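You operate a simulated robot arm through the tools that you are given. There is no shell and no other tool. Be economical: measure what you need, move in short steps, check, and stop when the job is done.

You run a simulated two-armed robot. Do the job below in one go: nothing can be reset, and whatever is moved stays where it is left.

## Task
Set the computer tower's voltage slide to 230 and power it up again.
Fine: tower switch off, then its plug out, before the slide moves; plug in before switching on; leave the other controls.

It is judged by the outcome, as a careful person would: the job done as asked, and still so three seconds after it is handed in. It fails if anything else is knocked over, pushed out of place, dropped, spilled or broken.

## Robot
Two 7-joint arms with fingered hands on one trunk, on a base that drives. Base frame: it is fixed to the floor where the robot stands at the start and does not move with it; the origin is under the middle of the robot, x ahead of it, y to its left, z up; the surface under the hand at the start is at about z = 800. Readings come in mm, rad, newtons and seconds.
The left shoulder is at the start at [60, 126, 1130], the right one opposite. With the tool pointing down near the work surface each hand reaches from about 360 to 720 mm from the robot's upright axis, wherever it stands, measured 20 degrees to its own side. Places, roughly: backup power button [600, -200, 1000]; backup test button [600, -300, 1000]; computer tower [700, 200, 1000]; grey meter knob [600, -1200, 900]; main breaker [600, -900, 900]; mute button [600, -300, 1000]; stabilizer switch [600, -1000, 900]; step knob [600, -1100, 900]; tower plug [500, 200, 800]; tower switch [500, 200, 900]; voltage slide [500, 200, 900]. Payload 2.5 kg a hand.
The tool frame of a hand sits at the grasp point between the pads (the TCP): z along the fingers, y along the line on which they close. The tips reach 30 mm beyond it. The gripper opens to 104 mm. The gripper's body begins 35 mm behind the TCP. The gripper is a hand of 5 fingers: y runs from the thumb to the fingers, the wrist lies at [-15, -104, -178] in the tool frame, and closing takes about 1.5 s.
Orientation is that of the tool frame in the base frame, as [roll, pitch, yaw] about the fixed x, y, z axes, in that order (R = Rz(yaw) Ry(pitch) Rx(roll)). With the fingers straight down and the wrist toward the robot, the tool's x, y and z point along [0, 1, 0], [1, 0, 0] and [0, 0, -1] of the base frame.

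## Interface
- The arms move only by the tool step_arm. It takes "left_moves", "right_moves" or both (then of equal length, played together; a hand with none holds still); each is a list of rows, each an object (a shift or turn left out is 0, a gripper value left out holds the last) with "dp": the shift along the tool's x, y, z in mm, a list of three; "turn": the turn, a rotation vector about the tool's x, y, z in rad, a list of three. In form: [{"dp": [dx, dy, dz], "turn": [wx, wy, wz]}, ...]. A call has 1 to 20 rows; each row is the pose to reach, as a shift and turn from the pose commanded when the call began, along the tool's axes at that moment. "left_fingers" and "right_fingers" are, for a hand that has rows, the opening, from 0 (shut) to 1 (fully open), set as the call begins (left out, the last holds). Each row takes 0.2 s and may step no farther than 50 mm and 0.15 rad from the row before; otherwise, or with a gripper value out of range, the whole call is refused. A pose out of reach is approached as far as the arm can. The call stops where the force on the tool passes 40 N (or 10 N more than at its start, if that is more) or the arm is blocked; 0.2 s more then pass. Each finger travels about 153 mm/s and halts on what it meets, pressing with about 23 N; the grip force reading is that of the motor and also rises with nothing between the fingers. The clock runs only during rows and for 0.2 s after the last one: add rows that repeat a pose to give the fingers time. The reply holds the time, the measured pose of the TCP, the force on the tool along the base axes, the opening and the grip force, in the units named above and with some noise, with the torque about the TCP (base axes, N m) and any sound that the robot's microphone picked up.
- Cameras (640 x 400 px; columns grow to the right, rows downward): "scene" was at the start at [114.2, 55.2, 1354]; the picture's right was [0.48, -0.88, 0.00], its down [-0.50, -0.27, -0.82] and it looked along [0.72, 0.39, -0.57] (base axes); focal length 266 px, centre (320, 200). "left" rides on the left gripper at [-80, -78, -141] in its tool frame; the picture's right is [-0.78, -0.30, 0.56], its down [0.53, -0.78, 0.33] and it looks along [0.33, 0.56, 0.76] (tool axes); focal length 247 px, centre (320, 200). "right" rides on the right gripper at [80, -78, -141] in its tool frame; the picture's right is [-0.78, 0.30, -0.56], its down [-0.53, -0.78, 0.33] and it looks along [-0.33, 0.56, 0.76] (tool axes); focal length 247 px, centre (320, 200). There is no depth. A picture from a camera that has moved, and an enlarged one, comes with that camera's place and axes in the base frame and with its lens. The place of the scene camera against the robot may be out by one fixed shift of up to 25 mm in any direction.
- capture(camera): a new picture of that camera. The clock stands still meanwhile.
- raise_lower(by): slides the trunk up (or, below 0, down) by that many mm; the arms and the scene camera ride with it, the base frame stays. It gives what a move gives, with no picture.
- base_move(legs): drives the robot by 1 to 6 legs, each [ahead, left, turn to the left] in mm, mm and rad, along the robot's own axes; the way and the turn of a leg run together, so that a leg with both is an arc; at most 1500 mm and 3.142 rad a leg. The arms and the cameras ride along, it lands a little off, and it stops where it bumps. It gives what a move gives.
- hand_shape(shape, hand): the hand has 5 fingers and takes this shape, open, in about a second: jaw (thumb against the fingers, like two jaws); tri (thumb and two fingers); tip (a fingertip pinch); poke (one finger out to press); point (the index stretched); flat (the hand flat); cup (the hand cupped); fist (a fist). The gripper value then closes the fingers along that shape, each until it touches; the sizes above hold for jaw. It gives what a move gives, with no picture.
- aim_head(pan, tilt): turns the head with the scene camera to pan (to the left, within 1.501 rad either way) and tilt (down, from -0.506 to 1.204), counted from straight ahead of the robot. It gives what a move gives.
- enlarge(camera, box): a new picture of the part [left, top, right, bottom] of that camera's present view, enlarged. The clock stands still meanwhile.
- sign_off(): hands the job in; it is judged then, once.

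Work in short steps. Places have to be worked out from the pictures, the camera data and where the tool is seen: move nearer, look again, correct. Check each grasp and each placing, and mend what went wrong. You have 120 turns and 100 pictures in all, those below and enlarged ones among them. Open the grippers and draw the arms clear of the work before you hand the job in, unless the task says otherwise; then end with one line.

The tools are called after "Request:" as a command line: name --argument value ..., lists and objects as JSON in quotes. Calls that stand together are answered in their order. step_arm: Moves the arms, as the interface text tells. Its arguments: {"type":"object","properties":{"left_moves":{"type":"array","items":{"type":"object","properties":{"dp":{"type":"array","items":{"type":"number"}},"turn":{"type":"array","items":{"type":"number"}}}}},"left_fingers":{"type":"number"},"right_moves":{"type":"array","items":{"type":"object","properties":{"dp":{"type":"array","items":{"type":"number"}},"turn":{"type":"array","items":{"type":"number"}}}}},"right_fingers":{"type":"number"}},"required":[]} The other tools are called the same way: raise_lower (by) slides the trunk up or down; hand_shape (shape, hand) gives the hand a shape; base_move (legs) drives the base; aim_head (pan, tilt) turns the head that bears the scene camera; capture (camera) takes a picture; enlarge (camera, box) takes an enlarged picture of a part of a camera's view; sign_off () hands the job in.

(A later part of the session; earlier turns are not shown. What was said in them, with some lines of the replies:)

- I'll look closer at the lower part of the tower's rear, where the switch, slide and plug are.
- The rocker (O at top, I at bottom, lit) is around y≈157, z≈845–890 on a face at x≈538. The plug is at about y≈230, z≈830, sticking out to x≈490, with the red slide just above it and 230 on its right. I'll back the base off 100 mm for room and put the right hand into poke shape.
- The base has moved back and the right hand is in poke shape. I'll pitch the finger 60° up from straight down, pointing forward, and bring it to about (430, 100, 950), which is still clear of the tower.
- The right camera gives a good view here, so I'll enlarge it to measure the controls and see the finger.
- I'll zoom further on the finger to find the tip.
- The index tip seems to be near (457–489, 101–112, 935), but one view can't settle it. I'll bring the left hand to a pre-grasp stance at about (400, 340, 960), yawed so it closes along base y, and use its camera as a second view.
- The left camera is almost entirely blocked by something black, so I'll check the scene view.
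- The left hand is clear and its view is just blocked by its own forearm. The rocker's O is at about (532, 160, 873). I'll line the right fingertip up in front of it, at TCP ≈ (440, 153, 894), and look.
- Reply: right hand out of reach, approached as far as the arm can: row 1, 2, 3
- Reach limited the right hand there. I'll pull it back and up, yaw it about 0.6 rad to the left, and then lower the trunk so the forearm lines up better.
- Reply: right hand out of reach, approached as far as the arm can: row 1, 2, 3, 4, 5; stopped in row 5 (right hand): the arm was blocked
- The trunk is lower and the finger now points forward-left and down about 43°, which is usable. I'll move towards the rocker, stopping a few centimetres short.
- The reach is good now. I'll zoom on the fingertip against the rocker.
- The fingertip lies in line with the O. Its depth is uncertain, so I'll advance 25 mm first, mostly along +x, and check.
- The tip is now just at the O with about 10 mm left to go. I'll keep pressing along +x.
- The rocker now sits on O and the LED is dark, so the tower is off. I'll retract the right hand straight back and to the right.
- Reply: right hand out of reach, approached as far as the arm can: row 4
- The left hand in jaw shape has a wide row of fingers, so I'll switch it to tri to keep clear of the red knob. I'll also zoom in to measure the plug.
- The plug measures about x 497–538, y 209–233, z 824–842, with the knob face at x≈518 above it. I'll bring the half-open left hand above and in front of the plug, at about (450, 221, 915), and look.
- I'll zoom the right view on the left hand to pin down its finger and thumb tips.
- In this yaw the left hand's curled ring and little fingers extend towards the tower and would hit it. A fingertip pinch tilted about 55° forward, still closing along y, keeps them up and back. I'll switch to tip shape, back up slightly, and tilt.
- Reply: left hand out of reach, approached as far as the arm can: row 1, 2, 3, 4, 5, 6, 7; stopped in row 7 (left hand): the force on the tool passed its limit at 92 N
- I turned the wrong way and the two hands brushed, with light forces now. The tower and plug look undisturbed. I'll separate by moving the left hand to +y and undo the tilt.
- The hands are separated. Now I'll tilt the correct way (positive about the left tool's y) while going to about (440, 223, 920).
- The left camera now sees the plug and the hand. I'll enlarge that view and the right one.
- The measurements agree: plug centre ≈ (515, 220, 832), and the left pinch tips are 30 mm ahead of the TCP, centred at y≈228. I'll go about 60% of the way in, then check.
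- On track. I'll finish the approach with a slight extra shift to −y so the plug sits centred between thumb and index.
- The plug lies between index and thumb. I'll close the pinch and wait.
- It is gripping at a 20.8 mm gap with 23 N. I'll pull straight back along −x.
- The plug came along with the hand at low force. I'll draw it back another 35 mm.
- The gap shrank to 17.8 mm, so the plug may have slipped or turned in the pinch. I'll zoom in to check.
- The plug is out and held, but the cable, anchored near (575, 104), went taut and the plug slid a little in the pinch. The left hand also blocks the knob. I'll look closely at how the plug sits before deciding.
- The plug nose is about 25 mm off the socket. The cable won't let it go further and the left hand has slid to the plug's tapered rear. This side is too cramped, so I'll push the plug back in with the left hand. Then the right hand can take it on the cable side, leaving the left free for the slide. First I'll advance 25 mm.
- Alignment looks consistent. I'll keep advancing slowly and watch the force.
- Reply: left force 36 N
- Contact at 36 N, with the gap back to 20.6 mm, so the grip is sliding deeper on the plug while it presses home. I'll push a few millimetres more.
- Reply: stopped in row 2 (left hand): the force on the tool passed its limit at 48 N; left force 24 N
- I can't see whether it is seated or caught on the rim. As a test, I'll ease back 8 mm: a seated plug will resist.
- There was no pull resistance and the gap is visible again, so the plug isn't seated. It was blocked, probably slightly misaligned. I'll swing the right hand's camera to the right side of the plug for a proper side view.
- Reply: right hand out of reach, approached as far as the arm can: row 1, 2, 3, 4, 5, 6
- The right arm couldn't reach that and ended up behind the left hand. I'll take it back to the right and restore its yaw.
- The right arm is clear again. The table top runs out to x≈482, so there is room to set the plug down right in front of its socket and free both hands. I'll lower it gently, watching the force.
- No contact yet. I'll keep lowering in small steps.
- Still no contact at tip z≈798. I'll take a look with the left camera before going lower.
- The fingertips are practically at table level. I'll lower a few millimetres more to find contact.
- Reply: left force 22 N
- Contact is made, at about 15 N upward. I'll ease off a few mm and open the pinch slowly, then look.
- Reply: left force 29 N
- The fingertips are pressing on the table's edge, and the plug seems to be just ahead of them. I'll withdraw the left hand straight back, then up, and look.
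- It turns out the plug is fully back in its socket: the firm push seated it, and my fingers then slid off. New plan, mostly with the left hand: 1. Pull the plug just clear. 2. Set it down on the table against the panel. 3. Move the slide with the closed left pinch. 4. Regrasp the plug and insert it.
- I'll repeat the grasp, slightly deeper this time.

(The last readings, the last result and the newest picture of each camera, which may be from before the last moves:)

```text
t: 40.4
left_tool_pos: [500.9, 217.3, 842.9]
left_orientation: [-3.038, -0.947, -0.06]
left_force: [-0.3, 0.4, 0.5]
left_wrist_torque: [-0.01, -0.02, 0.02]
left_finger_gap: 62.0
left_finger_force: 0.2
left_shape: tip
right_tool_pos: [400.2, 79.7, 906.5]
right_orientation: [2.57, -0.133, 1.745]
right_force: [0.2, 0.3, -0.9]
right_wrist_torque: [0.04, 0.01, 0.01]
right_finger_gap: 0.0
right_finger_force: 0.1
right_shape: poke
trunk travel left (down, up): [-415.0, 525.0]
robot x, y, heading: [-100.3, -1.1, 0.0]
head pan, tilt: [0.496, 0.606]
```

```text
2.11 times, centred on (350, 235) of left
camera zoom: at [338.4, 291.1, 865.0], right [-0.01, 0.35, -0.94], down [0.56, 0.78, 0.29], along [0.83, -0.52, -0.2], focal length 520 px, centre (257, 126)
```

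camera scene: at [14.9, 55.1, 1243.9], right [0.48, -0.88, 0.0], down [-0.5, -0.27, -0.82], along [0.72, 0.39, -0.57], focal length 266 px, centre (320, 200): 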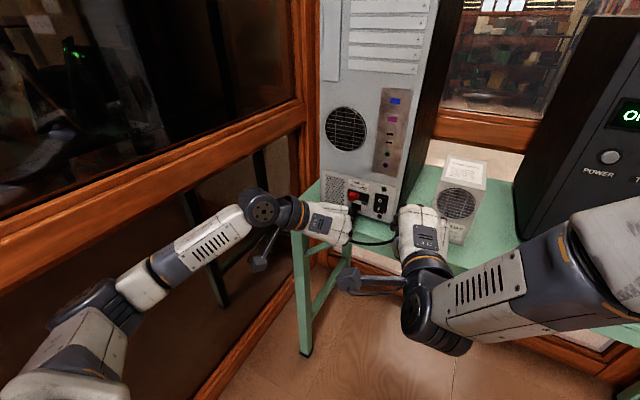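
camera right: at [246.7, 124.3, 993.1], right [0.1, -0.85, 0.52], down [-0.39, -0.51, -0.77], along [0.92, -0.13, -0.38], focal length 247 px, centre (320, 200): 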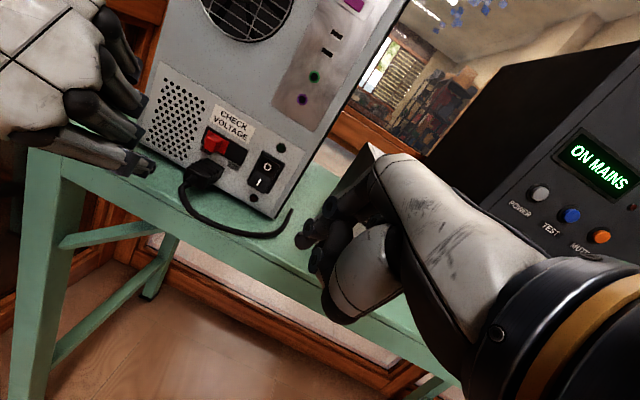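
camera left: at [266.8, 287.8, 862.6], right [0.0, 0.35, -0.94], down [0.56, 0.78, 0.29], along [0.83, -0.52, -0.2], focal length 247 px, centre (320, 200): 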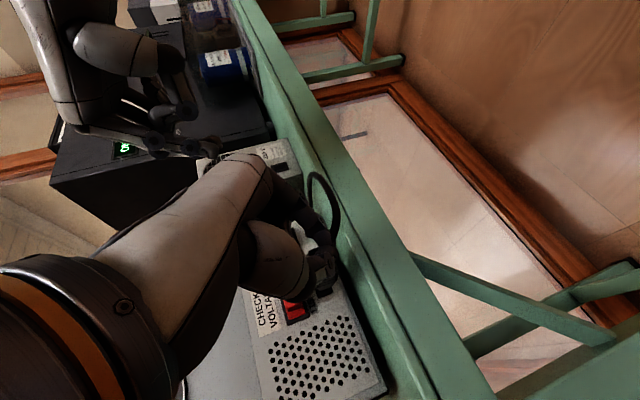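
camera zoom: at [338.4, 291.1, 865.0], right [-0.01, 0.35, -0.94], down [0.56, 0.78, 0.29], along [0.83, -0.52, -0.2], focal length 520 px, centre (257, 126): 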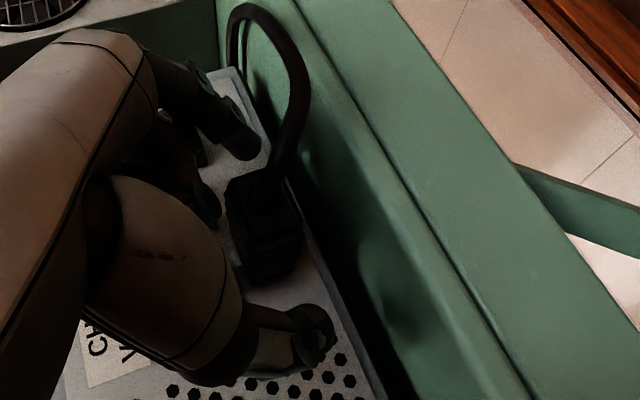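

It's in the same good position. I'll close, then pull back 27 mm in the same call.

Request:
step_arm --left_moves '[{"dp": [0, 0, 0]}, {"dp": [0, 0, 0]}, {"dp": [0, 0, 0]}, {"dp": [0, 0, 0]}, {"dp": [0, 0, 0]}, {"dp": [0, 0, 0]}, {"dp": [0, 0, 0]}, {"dp": [-2.6, -0.1, -3.7]}, {"dp": [-5.2, -0.3, -7.3]}, {"dp": [-7.8, -0.4, -11]}, {"dp": [-10.4, -0.5, -14.6]}, {"dp": [-13, -0.7, -18.3]}, {"dp": [-15.6, -0.8, -22]}]' --left_fingers 0

Request:
enlarge --camera "left" --box '[270, 140, 430, 330]'

```text
t: 43.2
left_tool_pos: [473.7, 216.9, 842.5]
left_orientation: [-3.042, -0.946, -0.058]
left_force: [2.0, -0.8, -0.9]
left_wrist_torque: [-0.07, 0.02, 0.0]
left_finger_gap: 20.8
left_finger_force: 22.9
left_shape: tip
right_tool_pos: [398.6, 81.0, 905.6]
right_orientation: [2.569, -0.134, 1.747]
right_force: [0.9, 0.3, -0.3]
right_wrist_torque: [0.0, -0.02, -0.02]
right_finger_gap: 0.0
right_finger_force: 0.1
right_shape: poke
trunk travel left (down, up): [-415.0, 525.0]
robot x, y, heading: [-97.6, 1.7, 0.002]
head pan, tilt: [0.496, 0.606]
```

```text
2.11 times, centred on (350, 235) of left
camera zoom: at [311.0, 291.4, 865.3], right [-0.01, 0.35, -0.94], down [0.56, 0.78, 0.29], along [0.83, -0.52, -0.21], focal length 520 px, centre (257, 126)
```

zoom: 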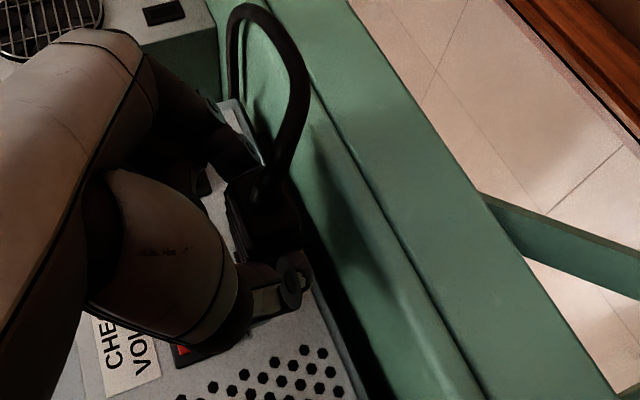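

The plug is out 27 mm with the grip intact. It may ride on a guide with limited travel, since it slipped right after this point last time. I'll test by lowering 5 mm: a free plug would show no force.

Request:
step_arm --left_moves '[{"dp": [-2, 0, 1.4]}, {"dp": [-4, 0, 2.9]}, {"dp": [-4, 0, 2.9]}]'

```text
t: 44.0
left_tool_pos: [473.7, 218.6, 841.1]
left_orientation: [-3.042, -0.953, -0.056]
left_force: [-2.9, -0.5, 12.1]
left_wrist_torque: [-0.05, -0.18, 0.03]
left_finger_gap: 21.0
left_finger_force: 23.6
left_shape: tip
right_tool_pos: [399.9, 81.5, 906.4]
right_orientation: [2.567, -0.135, 1.747]
right_force: [-0.3, 0.4, -0.6]
right_wrist_torque: [0.01, 0.02, 0.0]
right_finger_gap: 0.1
right_finger_force: 0.2
right_shape: poke
trunk travel left (down, up): [-415.0, 525.0]
robot x, y, heading: [-102.5, 2.8, 0.004]
head pan, tilt: [0.496, 0.606]
```

It resists, so the plug does ride on a guide and should stay put when released. I'll undo the 5 mm, pull 4 mm more to the end of travel, release, and draw the hand back.

Request:
step_arm --left_moves '[{"dp": [4, 0, -2.9]}, {"dp": [2.8, 0, -4.5]}, {"dp": [1.6, -0.1, -6.2]}, {"dp": [1.6, -0.1, -6.2]}]'

Request:
step_arm --left_moves '[{"dp": [0, 0, 0]}, {"dp": [0, 0, 0]}, {"dp": [0, 0, 0]}, {"dp": [-6, 0, -8]}, {"dp": [-12, 0, -17]}, {"dp": [-18, 0, -26]}, {"dp": [-12, -10, -50]}, {"dp": [10, -40, -75]}]' --left_fingers 0.6

Request:
enlarge --camera "right" --box '[140, 90, 320, 250]'

```text
t: 45.0
left_tool_pos: [469.5, 217.5, 842.0]
left_orientation: [-3.04, -0.946, -0.058]
left_force: [9.7, -0.1, 1.5]
left_wrist_torque: [-0.09, -0.13, -0.01]
left_finger_gap: 20.7
left_finger_force: 23.5
left_shape: tip
right_tool_pos: [399.7, 82.0, 906.0]
right_orientation: [2.571, -0.133, 1.745]
right_force: [0.1, 0.6, 0.5]
right_wrist_torque: [-0.04, 0.0, 0.02]
right_finger_gap: 0.0
right_finger_force: 0.0
right_shape: poke
trunk travel left (down, up): [-415.0, 525.0]
robot x, y, heading: [-102.5, 2.6, -0.002]
head pan, tilt: [0.496, 0.606]
```

```text
t: 46.8
left_tool_pos: [413.2, 252.9, 895.0]
left_orientation: [-3.038, -0.945, -0.059]
left_force: [0.6, 0.0, 0.1]
left_wrist_torque: [0.03, 0.0, -0.02]
left_finger_gap: 61.8
left_finger_force: 0.0
left_shape: tip
right_tool_pos: [398.8, 81.8, 906.7]
right_orientation: [2.567, -0.134, 1.745]
right_force: [0.6, 0.0, -0.4]
right_wrist_torque: [0.02, -0.02, 0.02]
right_finger_gap: 0.0
right_finger_force: 0.1
right_shape: poke
trunk travel left (down, up): [-415.0, 525.0]
robot x, y, heading: [-97.8, 1.8, -0.005]
head pan, tilt: [0.496, 0.606]
```

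```text
2.50 times, centred on (230, 170) of right
camera zoom: at [246.6, 124.3, 993.2], right [0.1, -0.85, 0.52], down [-0.39, -0.51, -0.77], along [0.92, -0.13, -0.38], focal length 617 px, centre (545, 275)
```

zoom: 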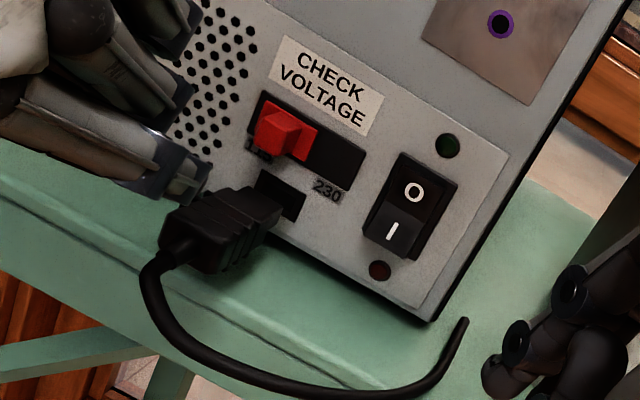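

The plug is clearly out and stays put, and the switch is off. Now the slide: the knob is at about y 213–236, z≈872. I'll close the left pinch and bring its tips to the knob's left side at about (528, 259, 872).

Request:
step_arm --left_moves '[{"dp": [0, 0, 0]}, {"dp": [0, 0, 0]}, {"dp": [0, 0, 0]}, {"dp": [20, -4, 20]}, {"dp": [40.9, -7.9, 41]}, {"dp": [44, -5, 60]}, {"dp": [46, -3.5, 69]}, {"dp": [46, -3.5, 69]}]' --left_fingers 0

Request:
enlarge --camera "left" --box '[250, 140, 410, 300]'

Request:
enlarge --camera "right" --box '[140, 90, 320, 250]'

```text
t: 48.6
left_tool_pos: [495.5, 259.2, 895.1]
left_orientation: [-3.039, -0.947, -0.057]
left_force: [-0.2, -0.3, 0.5]
left_wrist_torque: [0.01, -0.01, 0.0]
left_finger_gap: 0.1
left_finger_force: 23.4
left_shape: tip
right_tool_pos: [399.6, 81.1, 906.1]
right_orientation: [2.569, -0.133, 1.745]
right_force: [0.0, -0.3, 0.4]
right_wrist_torque: [0.0, 0.01, 0.02]
right_finger_gap: 0.0
right_finger_force: 0.1
right_shape: poke
trunk travel left (down, up): [-415.0, 525.0]
robot x, y, heading: [-98.9, -0.4, 0.001]
head pan, tilt: [0.496, 0.606]
```

```text
2.50 times, centred on (330, 220) of left
camera zoom: at [333.9, 331.8, 916.8], right [-0.01, 0.35, -0.94], down [0.56, 0.77, 0.29], along [0.83, -0.52, -0.2], focal length 617 px, centre (295, 150)
```

zoom: 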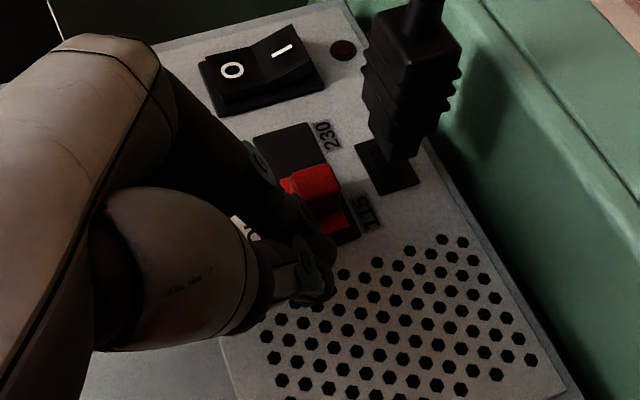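

```text
2.50 times, centred on (230, 170) of right
camera zoom: at [246.7, 124.3, 993.2], right [0.1, -0.85, 0.52], down [-0.39, -0.51, -0.77], along [0.92, -0.13, -0.38], focal length 617 px, centre (545, 275)
```

zoom: 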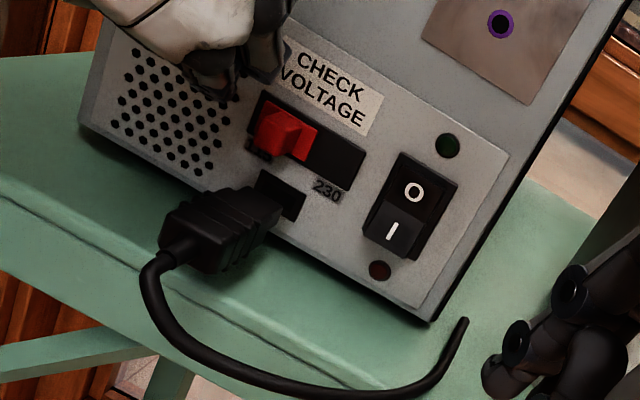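

Tips are at about (520, 260, 878), just left of the knob. I'll go forward and down a little, then push toward −y.

Request:
step_arm --left_moves '[{"dp": [-1, 0.3, 4.6]}, {"dp": [-1.9, 0.6, 9.3]}, {"dp": [-1.8, 5.6, 9]}, {"dp": [-1.7, 10.6, 8.7]}, {"dp": [-1.5, 15.6, 8.4]}, {"dp": [-1.4, 20.6, 8.1]}, {"dp": [-1.2, 25.6, 7.8]}]'

Request:
enlarge --camera "left" --box '[250, 140, 410, 300]'

Request:
enlarge --camera "right" --box '[140, 90, 320, 250]'

```text
t: 50.2
left_tool_pos: [502.7, 232.7, 887.3]
left_orientation: [-3.04, -0.945, -0.059]
left_force: [-0.6, 0.8, 0.6]
left_wrist_torque: [0.02, 0.02, 0.0]
left_finger_gap: 0.0
left_finger_force: 23.0
left_shape: tip
right_tool_pos: [399.6, 80.4, 906.0]
right_orientation: [2.571, -0.135, 1.745]
right_force: [-0.3, 0.2, 0.2]
right_wrist_torque: [-0.03, -0.01, 0.0]
right_finger_gap: 0.3
right_finger_force: 0.1
right_shape: poke
trunk travel left (down, up): [-415.0, 525.0]
robot x, y, heading: [-98.1, 1.4, 0.002]
head pan, tilt: [0.496, 0.606]
```

```text
2.50 times, centred on (330, 220) of left
camera zoom: at [340.1, 306.5, 909.6], right [-0.01, 0.35, -0.94], down [0.56, 0.77, 0.29], along [0.83, -0.53, -0.21], focal length 617 px, centre (295, 150)
```

zoom: 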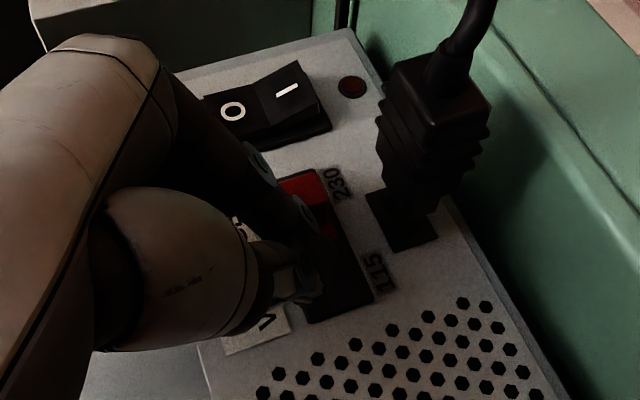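

```text
2.50 times, centred on (230, 170) of right
camera zoom: at [246.8, 124.2, 993.1], right [0.1, -0.85, 0.52], down [-0.39, -0.51, -0.77], along [0.92, -0.13, -0.38], focal length 617 px, centre (545, 275)
```

zoom: 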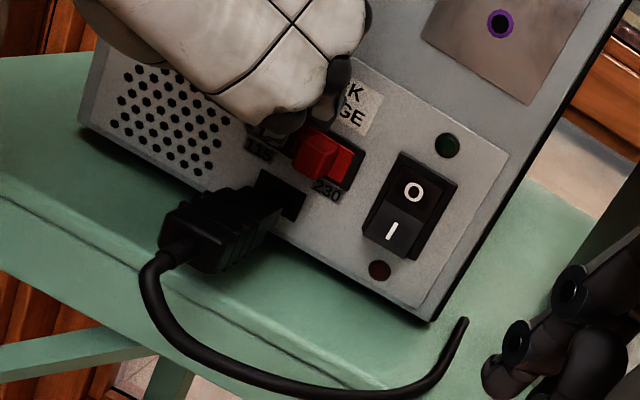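

The slide has moved most of the way to 230. I'll push a little more until it meets its end stop.

Request:
step_arm --left_moves '[{"dp": [0, 2, 0]}, {"dp": [0, 4, 0]}, {"dp": [0, 6, 0]}, {"dp": [0, 8, 0]}]'

```text
t: 51.2
left_tool_pos: [503.4, 225.3, 887.4]
left_orientation: [-3.039, -0.946, -0.06]
left_force: [0.3, -0.1, -0.3]
left_wrist_torque: [0.0, 0.03, 0.0]
left_finger_gap: 0.0
left_finger_force: 22.9
left_shape: tip
right_tool_pos: [400.8, 80.8, 907.1]
right_orientation: [2.568, -0.132, 1.746]
right_force: [0.1, 0.3, -0.4]
right_wrist_torque: [0.02, 0.02, -0.01]
right_finger_gap: 0.0
right_finger_force: 0.0
right_shape: poke
trunk travel left (down, up): [-415.0, 525.0]
robot x, y, heading: [-100.4, 1.5, 0.007]
head pan, tilt: [0.496, 0.606]
```

Request:
enlarge --camera "right" --box '[200, 110, 290, 200]'

```text
4.44 times, centred on (245, 155) of right
camera zoom: at [246.7, 124.3, 993.2], right [0.1, -0.85, 0.52], down [-0.39, -0.51, -0.77], along [0.92, -0.13, -0.38], focal length 1098 px, centre (653, 400)
```

zoom: 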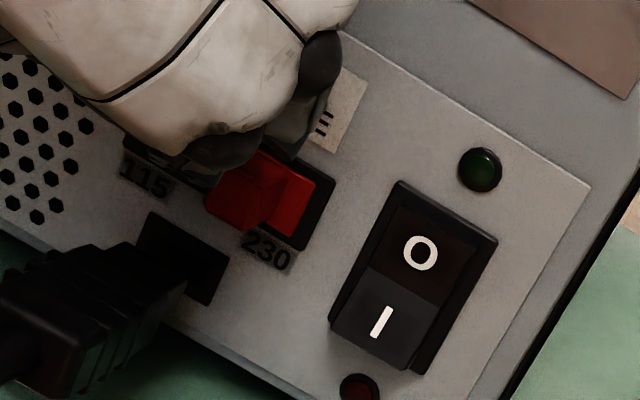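

It's close to the end but there is no end-stop force yet, so I'll push a few millimetres more.

Request:
step_arm --left_moves '[{"dp": [0, 2, 0]}, {"dp": [0, 4, 0]}, {"dp": [0, 6, 0]}, {"dp": [0, 6, 0]}]'

Request:
enlarge --camera "right" --box '[200, 110, 290, 200]'

```text
t: 52.2
left_tool_pos: [502.4, 219.7, 886.1]
left_orientation: [-3.043, -0.947, -0.057]
left_force: [-0.6, 2.9, 1.1]
left_wrist_torque: [0.04, 0.03, 0.07]
left_finger_gap: 0.1
left_finger_force: 23.3
left_shape: tip
right_tool_pos: [399.2, 80.5, 906.8]
right_orientation: [2.569, -0.133, 1.746]
right_force: [0.4, -0.5, 0.5]
right_wrist_torque: [0.0, -0.01, 0.01]
right_finger_gap: 0.0
right_finger_force: 0.0
right_shape: poke
trunk travel left (down, up): [-415.0, 525.0]
robot x, y, heading: [-100.1, 0.5, 0.002]
head pan, tilt: [0.496, 0.606]
```

```text
4.44 times, centred on (245, 155) of right
camera zoom: at [246.7, 124.1, 993.2], right [0.1, -0.85, 0.52], down [-0.39, -0.51, -0.77], along [0.92, -0.13, -0.38], focal length 1098 px, centre (653, 400)
```

zoom: 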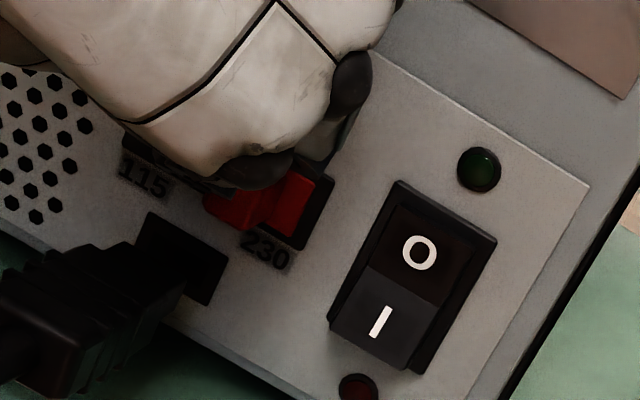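

The slide is against its 230 end, with a slight reaction and no further motion. I'll draw the left hand back, open it, and verify.

Request:
step_arm --left_moves '[{"dp": [0, -4, 0]}, {"dp": [-7, -5, -20]}, {"dp": [-13, -5, -41]}, {"dp": [-19.7, -5, -62]}]'

Request:
enlarge --camera "left" --box '[270, 140, 430, 300]'

```text
t: 53.2
left_tool_pos: [440.7, 222.5, 906.8]
left_orientation: [-3.041, -0.945, -0.056]
left_force: [0.4, 0.5, 0.8]
left_wrist_torque: [-0.02, -0.01, -0.01]
left_finger_gap: 0.0
left_finger_force: 23.2
left_shape: tip
right_tool_pos: [399.6, 80.7, 906.1]
right_orientation: [2.569, -0.133, 1.746]
right_force: [-1.0, -0.7, -1.0]
right_wrist_torque: [0.01, -0.02, 0.02]
right_finger_gap: 0.2
right_finger_force: 0.1
right_shape: poke
trunk travel left (down, up): [-415.0, 525.0]
robot x, y, heading: [-98.1, 2.3, 0.003]
head pan, tilt: [0.496, 0.606]
```

```text
2.50 times, centred on (350, 220) of left
camera zoom: at [278.3, 296.2, 929.8], right [-0.01, 0.35, -0.94], down [0.56, 0.78, 0.29], along [0.83, -0.52, -0.2], focal length 617 px, centre (245, 150)
```

zoom: 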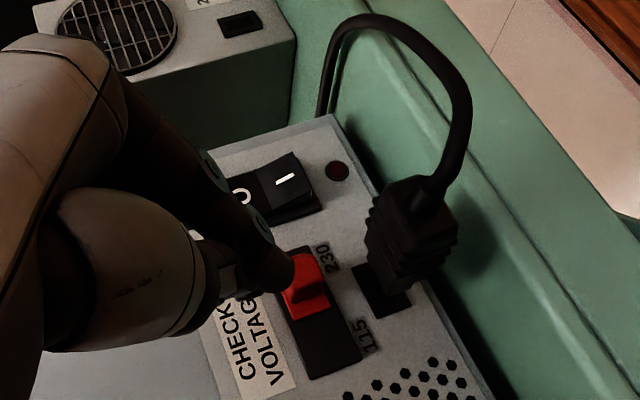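

The slide is on 230. Next I'll open the left hand, regrasp the plug at its pulled-out position, and close.

Request:
step_arm --left_moves '[{"dp": [0, 0, 0]}, {"dp": [0, 0, 0]}, {"dp": [0, 0, 0]}, {"dp": [-13, 3, 13]}, {"dp": [-25.7, 5.4, 25.5]}, {"dp": [-30, 8, 43]}, {"dp": [-35.1, 10.3, 60.7]}, {"dp": [-35.1, 10.3, 60.7]}]' --left_fingers 0.6

Request:
enlarge --camera "left" --box '[270, 140, 430, 330]'

```text
t: 55.0
left_tool_pos: [469.4, 215.6, 843.2]
left_orientation: [-3.041, -0.946, -0.058]
left_force: [-0.2, 0.0, -0.2]
left_wrist_torque: [0.04, 0.02, 0.0]
left_finger_gap: 61.9
left_finger_force: 0.1
left_shape: tip
right_tool_pos: [399.7, 82.0, 906.7]
right_orientation: [2.569, -0.134, 1.746]
right_force: [-0.3, 0.2, -0.3]
right_wrist_torque: [0.03, 0.04, 0.02]
right_finger_gap: 0.2
right_finger_force: 0.0
right_shape: poke
trunk travel left (down, up): [-415.0, 525.0]
robot x, y, heading: [-99.1, -1.4, 0.0]
head pan, tilt: [0.496, 0.606]
```

```text
2.11 times, centred on (350, 235) of left
camera zoom: at [307.4, 290.1, 865.2], right [-0.01, 0.35, -0.94], down [0.56, 0.78, 0.29], along [0.83, -0.52, -0.2], focal length 520 px, centre (257, 126)
```

zoom: 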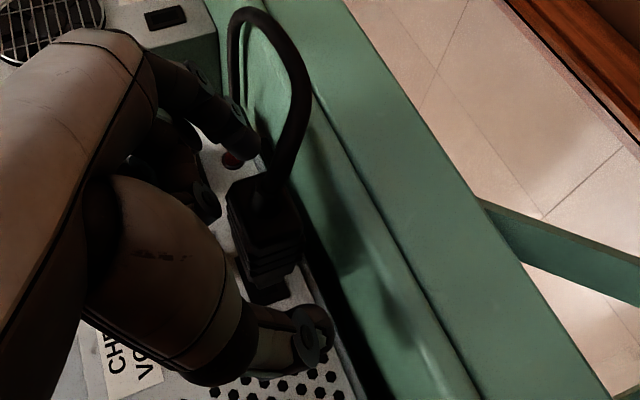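

The plug is between the fingers. I'll back off 4 mm so the folded fingers stay clear of the knob's new spot, close, and then push the plug straight in.

Request:
step_arm --left_moves '[{"dp": [-2.3, -0.1, -3.3]}, {"dp": [-2.3, -0.1, -3.3]}, {"dp": [-2.3, -0.1, -3.3]}, {"dp": [-2.3, -0.1, -3.3]}, {"dp": [-2.3, -0.1, -3.3]}, {"dp": [-2.3, -0.1, -3.3]}, {"dp": [-2.3, -0.1, -3.3]}, {"dp": [0.6, 0, 0.8]}, {"dp": [3.5, 0.2, 4.9]}, {"dp": [6.4, 0.3, 8.9]}, {"dp": [9.3, 0.5, 13]}, {"dp": [12.2, 0.6, 17]}, {"dp": [14.5, 0.7, 20.3]}, {"dp": [16.2, 0.8, 22.7]}]' --left_fingers 0

Request:
enlarge --camera "left" --box '[270, 140, 430, 330]'

```text
t: 58.0
left_tool_pos: [497.8, 217.0, 842.1]
left_orientation: [-3.042, -0.946, -0.056]
left_force: [-3.2, 0.4, 2.9]
left_wrist_torque: [0.01, -0.05, 0.04]
left_finger_gap: 20.0
left_finger_force: 22.7
left_shape: tip
right_tool_pos: [398.7, 81.1, 906.5]
right_orientation: [2.569, -0.135, 1.746]
right_force: [-0.7, -0.1, -0.6]
right_wrist_torque: [0.02, 0.0, 0.01]
right_finger_gap: 0.1
right_finger_force: 0.2
right_shape: poke
trunk travel left (down, up): [-415.0, 525.0]
robot x, y, heading: [-100.4, -1.2, 0.003]
head pan, tilt: [0.496, 0.606]
```

```text
2.11 times, centred on (350, 235) of left
camera zoom: at [334.8, 290.1, 865.4], right [-0.01, 0.35, -0.94], down [0.56, 0.78, 0.29], along [0.83, -0.52, -0.2], focal length 520 px, centre (257, 126)
```

zoom: 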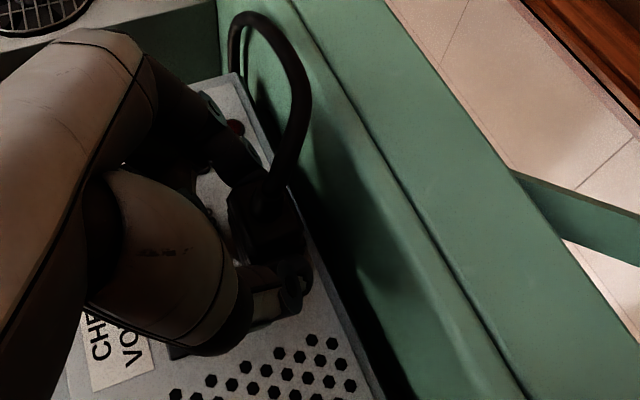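

The plug is nearly home. I'll push a few millimetres more until it stops firmly.

Request:
step_arm --left_moves '[{"dp": [0.9, 0, 1.2]}, {"dp": [1.7, 0, 2.4]}, {"dp": [2.6, 0, 3.7]}, {"dp": [3.2, 0, 4.5]}]'

```text
t: 59.0
left_tool_pos: [500.0, 216.0, 844.9]
left_orientation: [-3.043, -0.945, -0.055]
left_force: [-29.7, 0.6, 6.7]
left_wrist_torque: [0.11, 0.29, 0.09]
left_finger_gap: 22.4
left_finger_force: 22.6
left_shape: tip
right_tool_pos: [397.2, 81.0, 906.6]
right_orientation: [2.568, -0.135, 1.747]
right_force: [-0.1, -0.3, -0.4]
right_wrist_torque: [0.03, 0.02, 0.01]
right_finger_gap: 0.0
right_finger_force: 0.0
right_shape: poke
trunk travel left (down, up): [-415.0, 525.0]
robot x, y, heading: [-101.5, -2.6, 0.005]
head pan, tilt: [0.496, 0.606]
```

It has stopped firmly at 30 N, so it's seated. I'll open, withdraw back and up-left, then check.

Request:
step_arm --left_moves '[{"dp": [-1.5, 0, -2]}, {"dp": [-1.5, 0, -2]}, {"dp": [-1.5, 0, -2]}, {"dp": [-1.5, 0, -2]}, {"dp": [-12, 0, -17]}, {"dp": [-24, 0, -34]}, {"dp": [-24, -5, -62]}, {"dp": [0, -35, -90]}, {"dp": [10, -75, -110]}]' --left_fingers 0.6

Request:
enlarge --camera "right" --box '[140, 90, 320, 250]'

```text
t: 61.0
left_tool_pos: [418.4, 284.7, 920.0]
left_orientation: [-3.041, -0.946, -0.058]
left_force: [0.3, 0.0, 0.4]
left_wrist_torque: [0.0, -0.04, 0.01]
left_finger_gap: 62.1
left_finger_force: 0.0
left_shape: tip
right_tool_pos: [398.6, 81.7, 906.5]
right_orientation: [2.567, -0.133, 1.746]
right_force: [0.3, 0.4, -0.5]
right_wrist_torque: [0.01, 0.01, 0.0]
right_finger_gap: 0.0
right_finger_force: 0.1
right_shape: poke
trunk travel left (down, up): [-415.0, 525.0]
robot x, y, heading: [-98.6, -0.5, 0.001]
head pan, tilt: [0.496, 0.606]
```

```text
2.50 times, centred on (230, 170) of right
camera zoom: at [246.6, 124.3, 993.2], right [0.1, -0.85, 0.52], down [-0.39, -0.51, -0.77], along [0.92, -0.13, -0.38], focal length 617 px, centre (545, 275)
```

zoom: 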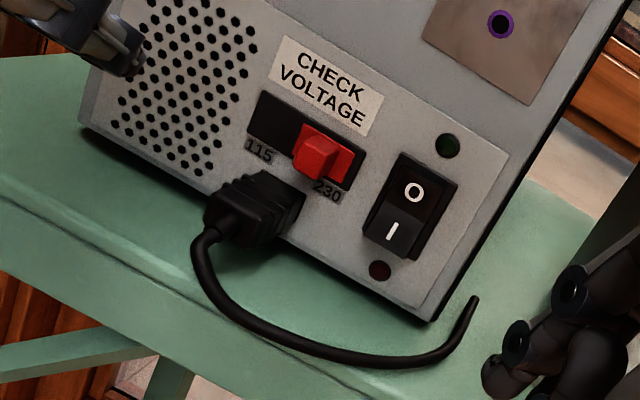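

The plug is seated, the slide is on 230 and the switch is still off. Now the right finger goes for the lower half, "I", at about (531, 160, 854): re-tilt and approach to roughly 30 mm short.

Request:
step_arm --right_moves '[{"dp": [16, 19, 27], "turn": [-0.08, 0, 0]}, {"dp": [32, 38, 54], "turn": [-0.16, 0, 0]}, {"dp": [47.5, 56.9, 81], "turn": [-0.23, 0, 0]}, {"dp": [47.5, 56.9, 81], "turn": [-0.23, 0, 0]}]'

Request:
enlarge --camera "right" --box '[230, 170, 370, 300]'

```text
t: 62.0
left_tool_pos: [417.8, 285.5, 919.5]
left_orientation: [-3.04, -0.948, -0.058]
left_force: [0.5, -0.2, 1.6]
left_wrist_torque: [-0.02, 0.01, 0.01]
left_finger_gap: 62.0
left_finger_force: 0.0
left_shape: tip
right_tool_pos: [479.7, 150.0, 874.6]
right_orientation: [2.341, -0.134, 1.747]
right_force: [-0.6, 0.3, 0.0]
right_wrist_torque: [0.02, 0.02, -0.02]
right_finger_gap: 0.0
right_finger_force: 0.1
right_shape: poke
trunk travel left (down, up): [-415.0, 525.0]
robot x, y, heading: [-98.9, 0.7, 0.001]
head pan, tilt: [0.496, 0.606]
```

```text
3.08 times, centred on (300, 235) of right
camera zoom: at [313.9, 194.2, 927.7], right [-0.04, -0.87, 0.49], down [-0.22, -0.47, -0.85], along [0.97, -0.15, -0.17], focal length 760 px, centre (382, 92)
```

zoom: 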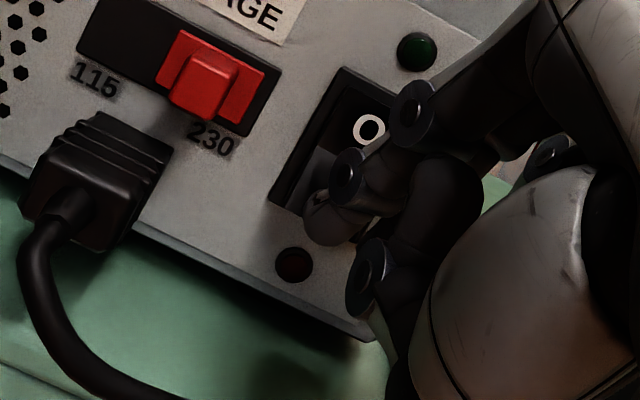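

The tip projection matches my model. I'll press straight along +x.

Request:
step_arm --right_moves '[{"dp": [-1.7, 7, 6.9]}, {"dp": [-3.5, 14, 13.9]}, {"dp": [-4.3, 17.5, 17.3]}, {"dp": [-5, 20.3, 20.1]}, {"dp": [-5.7, 23, 22.9]}, {"dp": [-6.2, 25.2, 25]}]'

Request:
enlarge --camera "right" --box '[200, 170, 370, 300]'

```text
t: 63.4
left_tool_pos: [417.7, 286.4, 920.6]
left_orientation: [-3.041, -0.946, -0.057]
left_force: [0.2, -0.5, 0.1]
left_wrist_torque: [-0.01, 0.03, 0.0]
left_finger_gap: 62.3
left_finger_force: 0.0
left_shape: tip
right_tool_pos: [516.8, 147.6, 875.9]
right_orientation: [2.341, -0.131, 1.743]
right_force: [-14.0, -7.3, 0.4]
right_wrist_torque: [-0.04, 0.19, 0.0]
right_finger_gap: 0.1
right_finger_force: 0.0
right_shape: poke
trunk travel left (down, up): [-415.0, 525.0]
robot x, y, heading: [-100.8, -2.1, -0.003]
head pan, tilt: [0.496, 0.606]
```

```text
3.08 times, centred on (285, 235) of right
camera zoom: at [349.2, 193.1, 928.1], right [-0.04, -0.87, 0.49], down [-0.22, -0.47, -0.85], along [0.97, -0.15, -0.17], focal length 760 px, centre (428, 92)
```

zoom: 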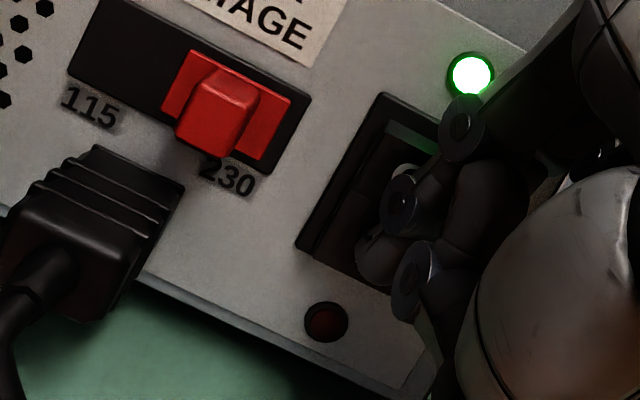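

The rocker flipped to I and the green lamp is lit, with the red fault lamp dark. I'll retract both hands clear and open them.

Request:
step_arm --right_moves '[{"dp": [3.5, -14, -14]}, {"dp": [10, -42, -42]}, {"dp": [-10, -60, -68]}, {"dp": [-35, -60, -75]}]' --left_moves '[{"dp": [-5, -10, -15]}, {"dp": [-10, -20, -30]}, {"dp": [-10, -30, -45]}, {"dp": [-10, -40, -55]}]' --left_fingers 1

Request:
capture --camera "right"

Request:
capture --camera "scene"

```text
t: 64.4
left_tool_pos: [366.6, 322.6, 944.6]
left_orientation: [-3.039, -0.948, -0.059]
left_force: [0.0, 0.2, 1.2]
left_wrist_torque: [0.01, -0.03, 0.0]
left_finger_gap: 103.7
left_finger_force: 0.0
left_shape: tip
right_tool_pos: [429.6, 95.7, 879.1]
right_orientation: [2.337, -0.135, 1.745]
right_force: [0.3, 0.3, -0.7]
right_wrist_torque: [0.04, 0.0, 0.01]
right_finger_gap: 0.0
right_finger_force: 0.1
right_shape: poke
trunk travel left (down, up): [-415.0, 525.0]
robot x, y, heading: [-98.8, 2.1, -0.001]
head pan, tilt: [0.496, 0.606]
```

```text
12 pictures are left
camera right: at [262.4, 140.7, 932.7], right [-0.04, -0.87, 0.49], down [-0.22, -0.47, -0.85], along [0.97, -0.15, -0.17], focal length 247 px, centre (320, 200)
```

right: 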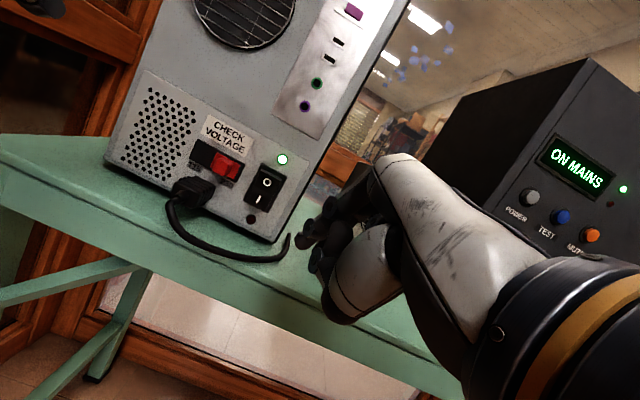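

```text
11 pictures are left
camera scene: at [14.4, 54.9, 1244.0], right [0.48, -0.88, 0.0], down [-0.5, -0.27, -0.82], along [0.72, 0.39, -0.57], focal length 266 px, centre (320, 200)
```

scene: 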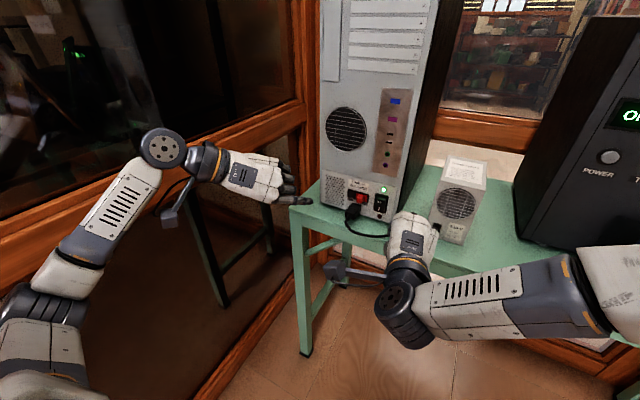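

All is as asked: slide on 230, plug in, switch on I, green lamp lit, nothing else disturbed. I'll back the robot off a little to be clear of the work and take a last look.

Request:
base_move --legs '[[-80, 0, 0]]'

Request:
enlarge --camera "right" --box '[140, 90, 320, 250]'

```text
t: 65.4
left_tool_pos: [286.6, 323.6, 945.3]
left_orientation: [-3.043, -0.947, -0.057]
left_force: [0.3, 0.4, -0.1]
left_wrist_torque: [0.0, -0.01, 0.03]
left_finger_gap: 103.8
left_finger_force: 0.1
left_shape: tip
right_tool_pos: [348.0, 96.4, 880.3]
right_orientation: [2.339, -0.134, 1.747]
right_force: [-0.2, 0.8, -0.2]
right_wrist_torque: [0.0, -0.02, -0.02]
right_finger_gap: 0.3
right_finger_force: 0.1
right_shape: poke
trunk travel left (down, up): [-415.0, 525.0]
robot x, y, heading: [-178.8, 0.7, 0.006]
head pan, tilt: [0.496, 0.606]
```

```text
2.50 times, centred on (230, 170) of right
camera zoom: at [182.5, 140.9, 932.5], right [-0.04, -0.87, 0.49], down [-0.22, -0.47, -0.85], along [0.97, -0.15, -0.17], focal length 617 px, centre (545, 275)
```

zoom: 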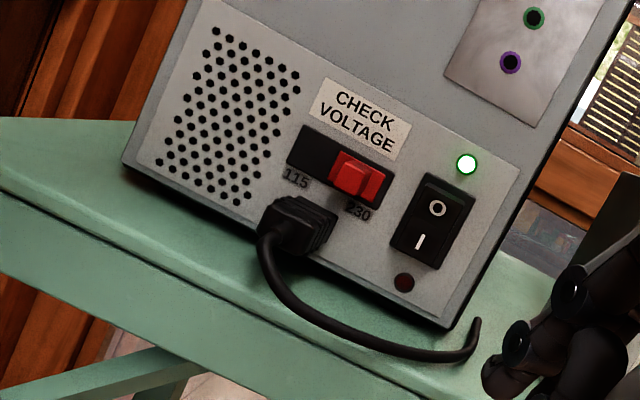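

The final view confirms it all, so I'm handing in.

Request:
sign_off

```text
The job is handed in.
```

The tower's voltage slide is on 230, its plug is back in, and it is switched on with the green lamp lit; the slide moved only with the switch off and the plug out, and no other control was touched.
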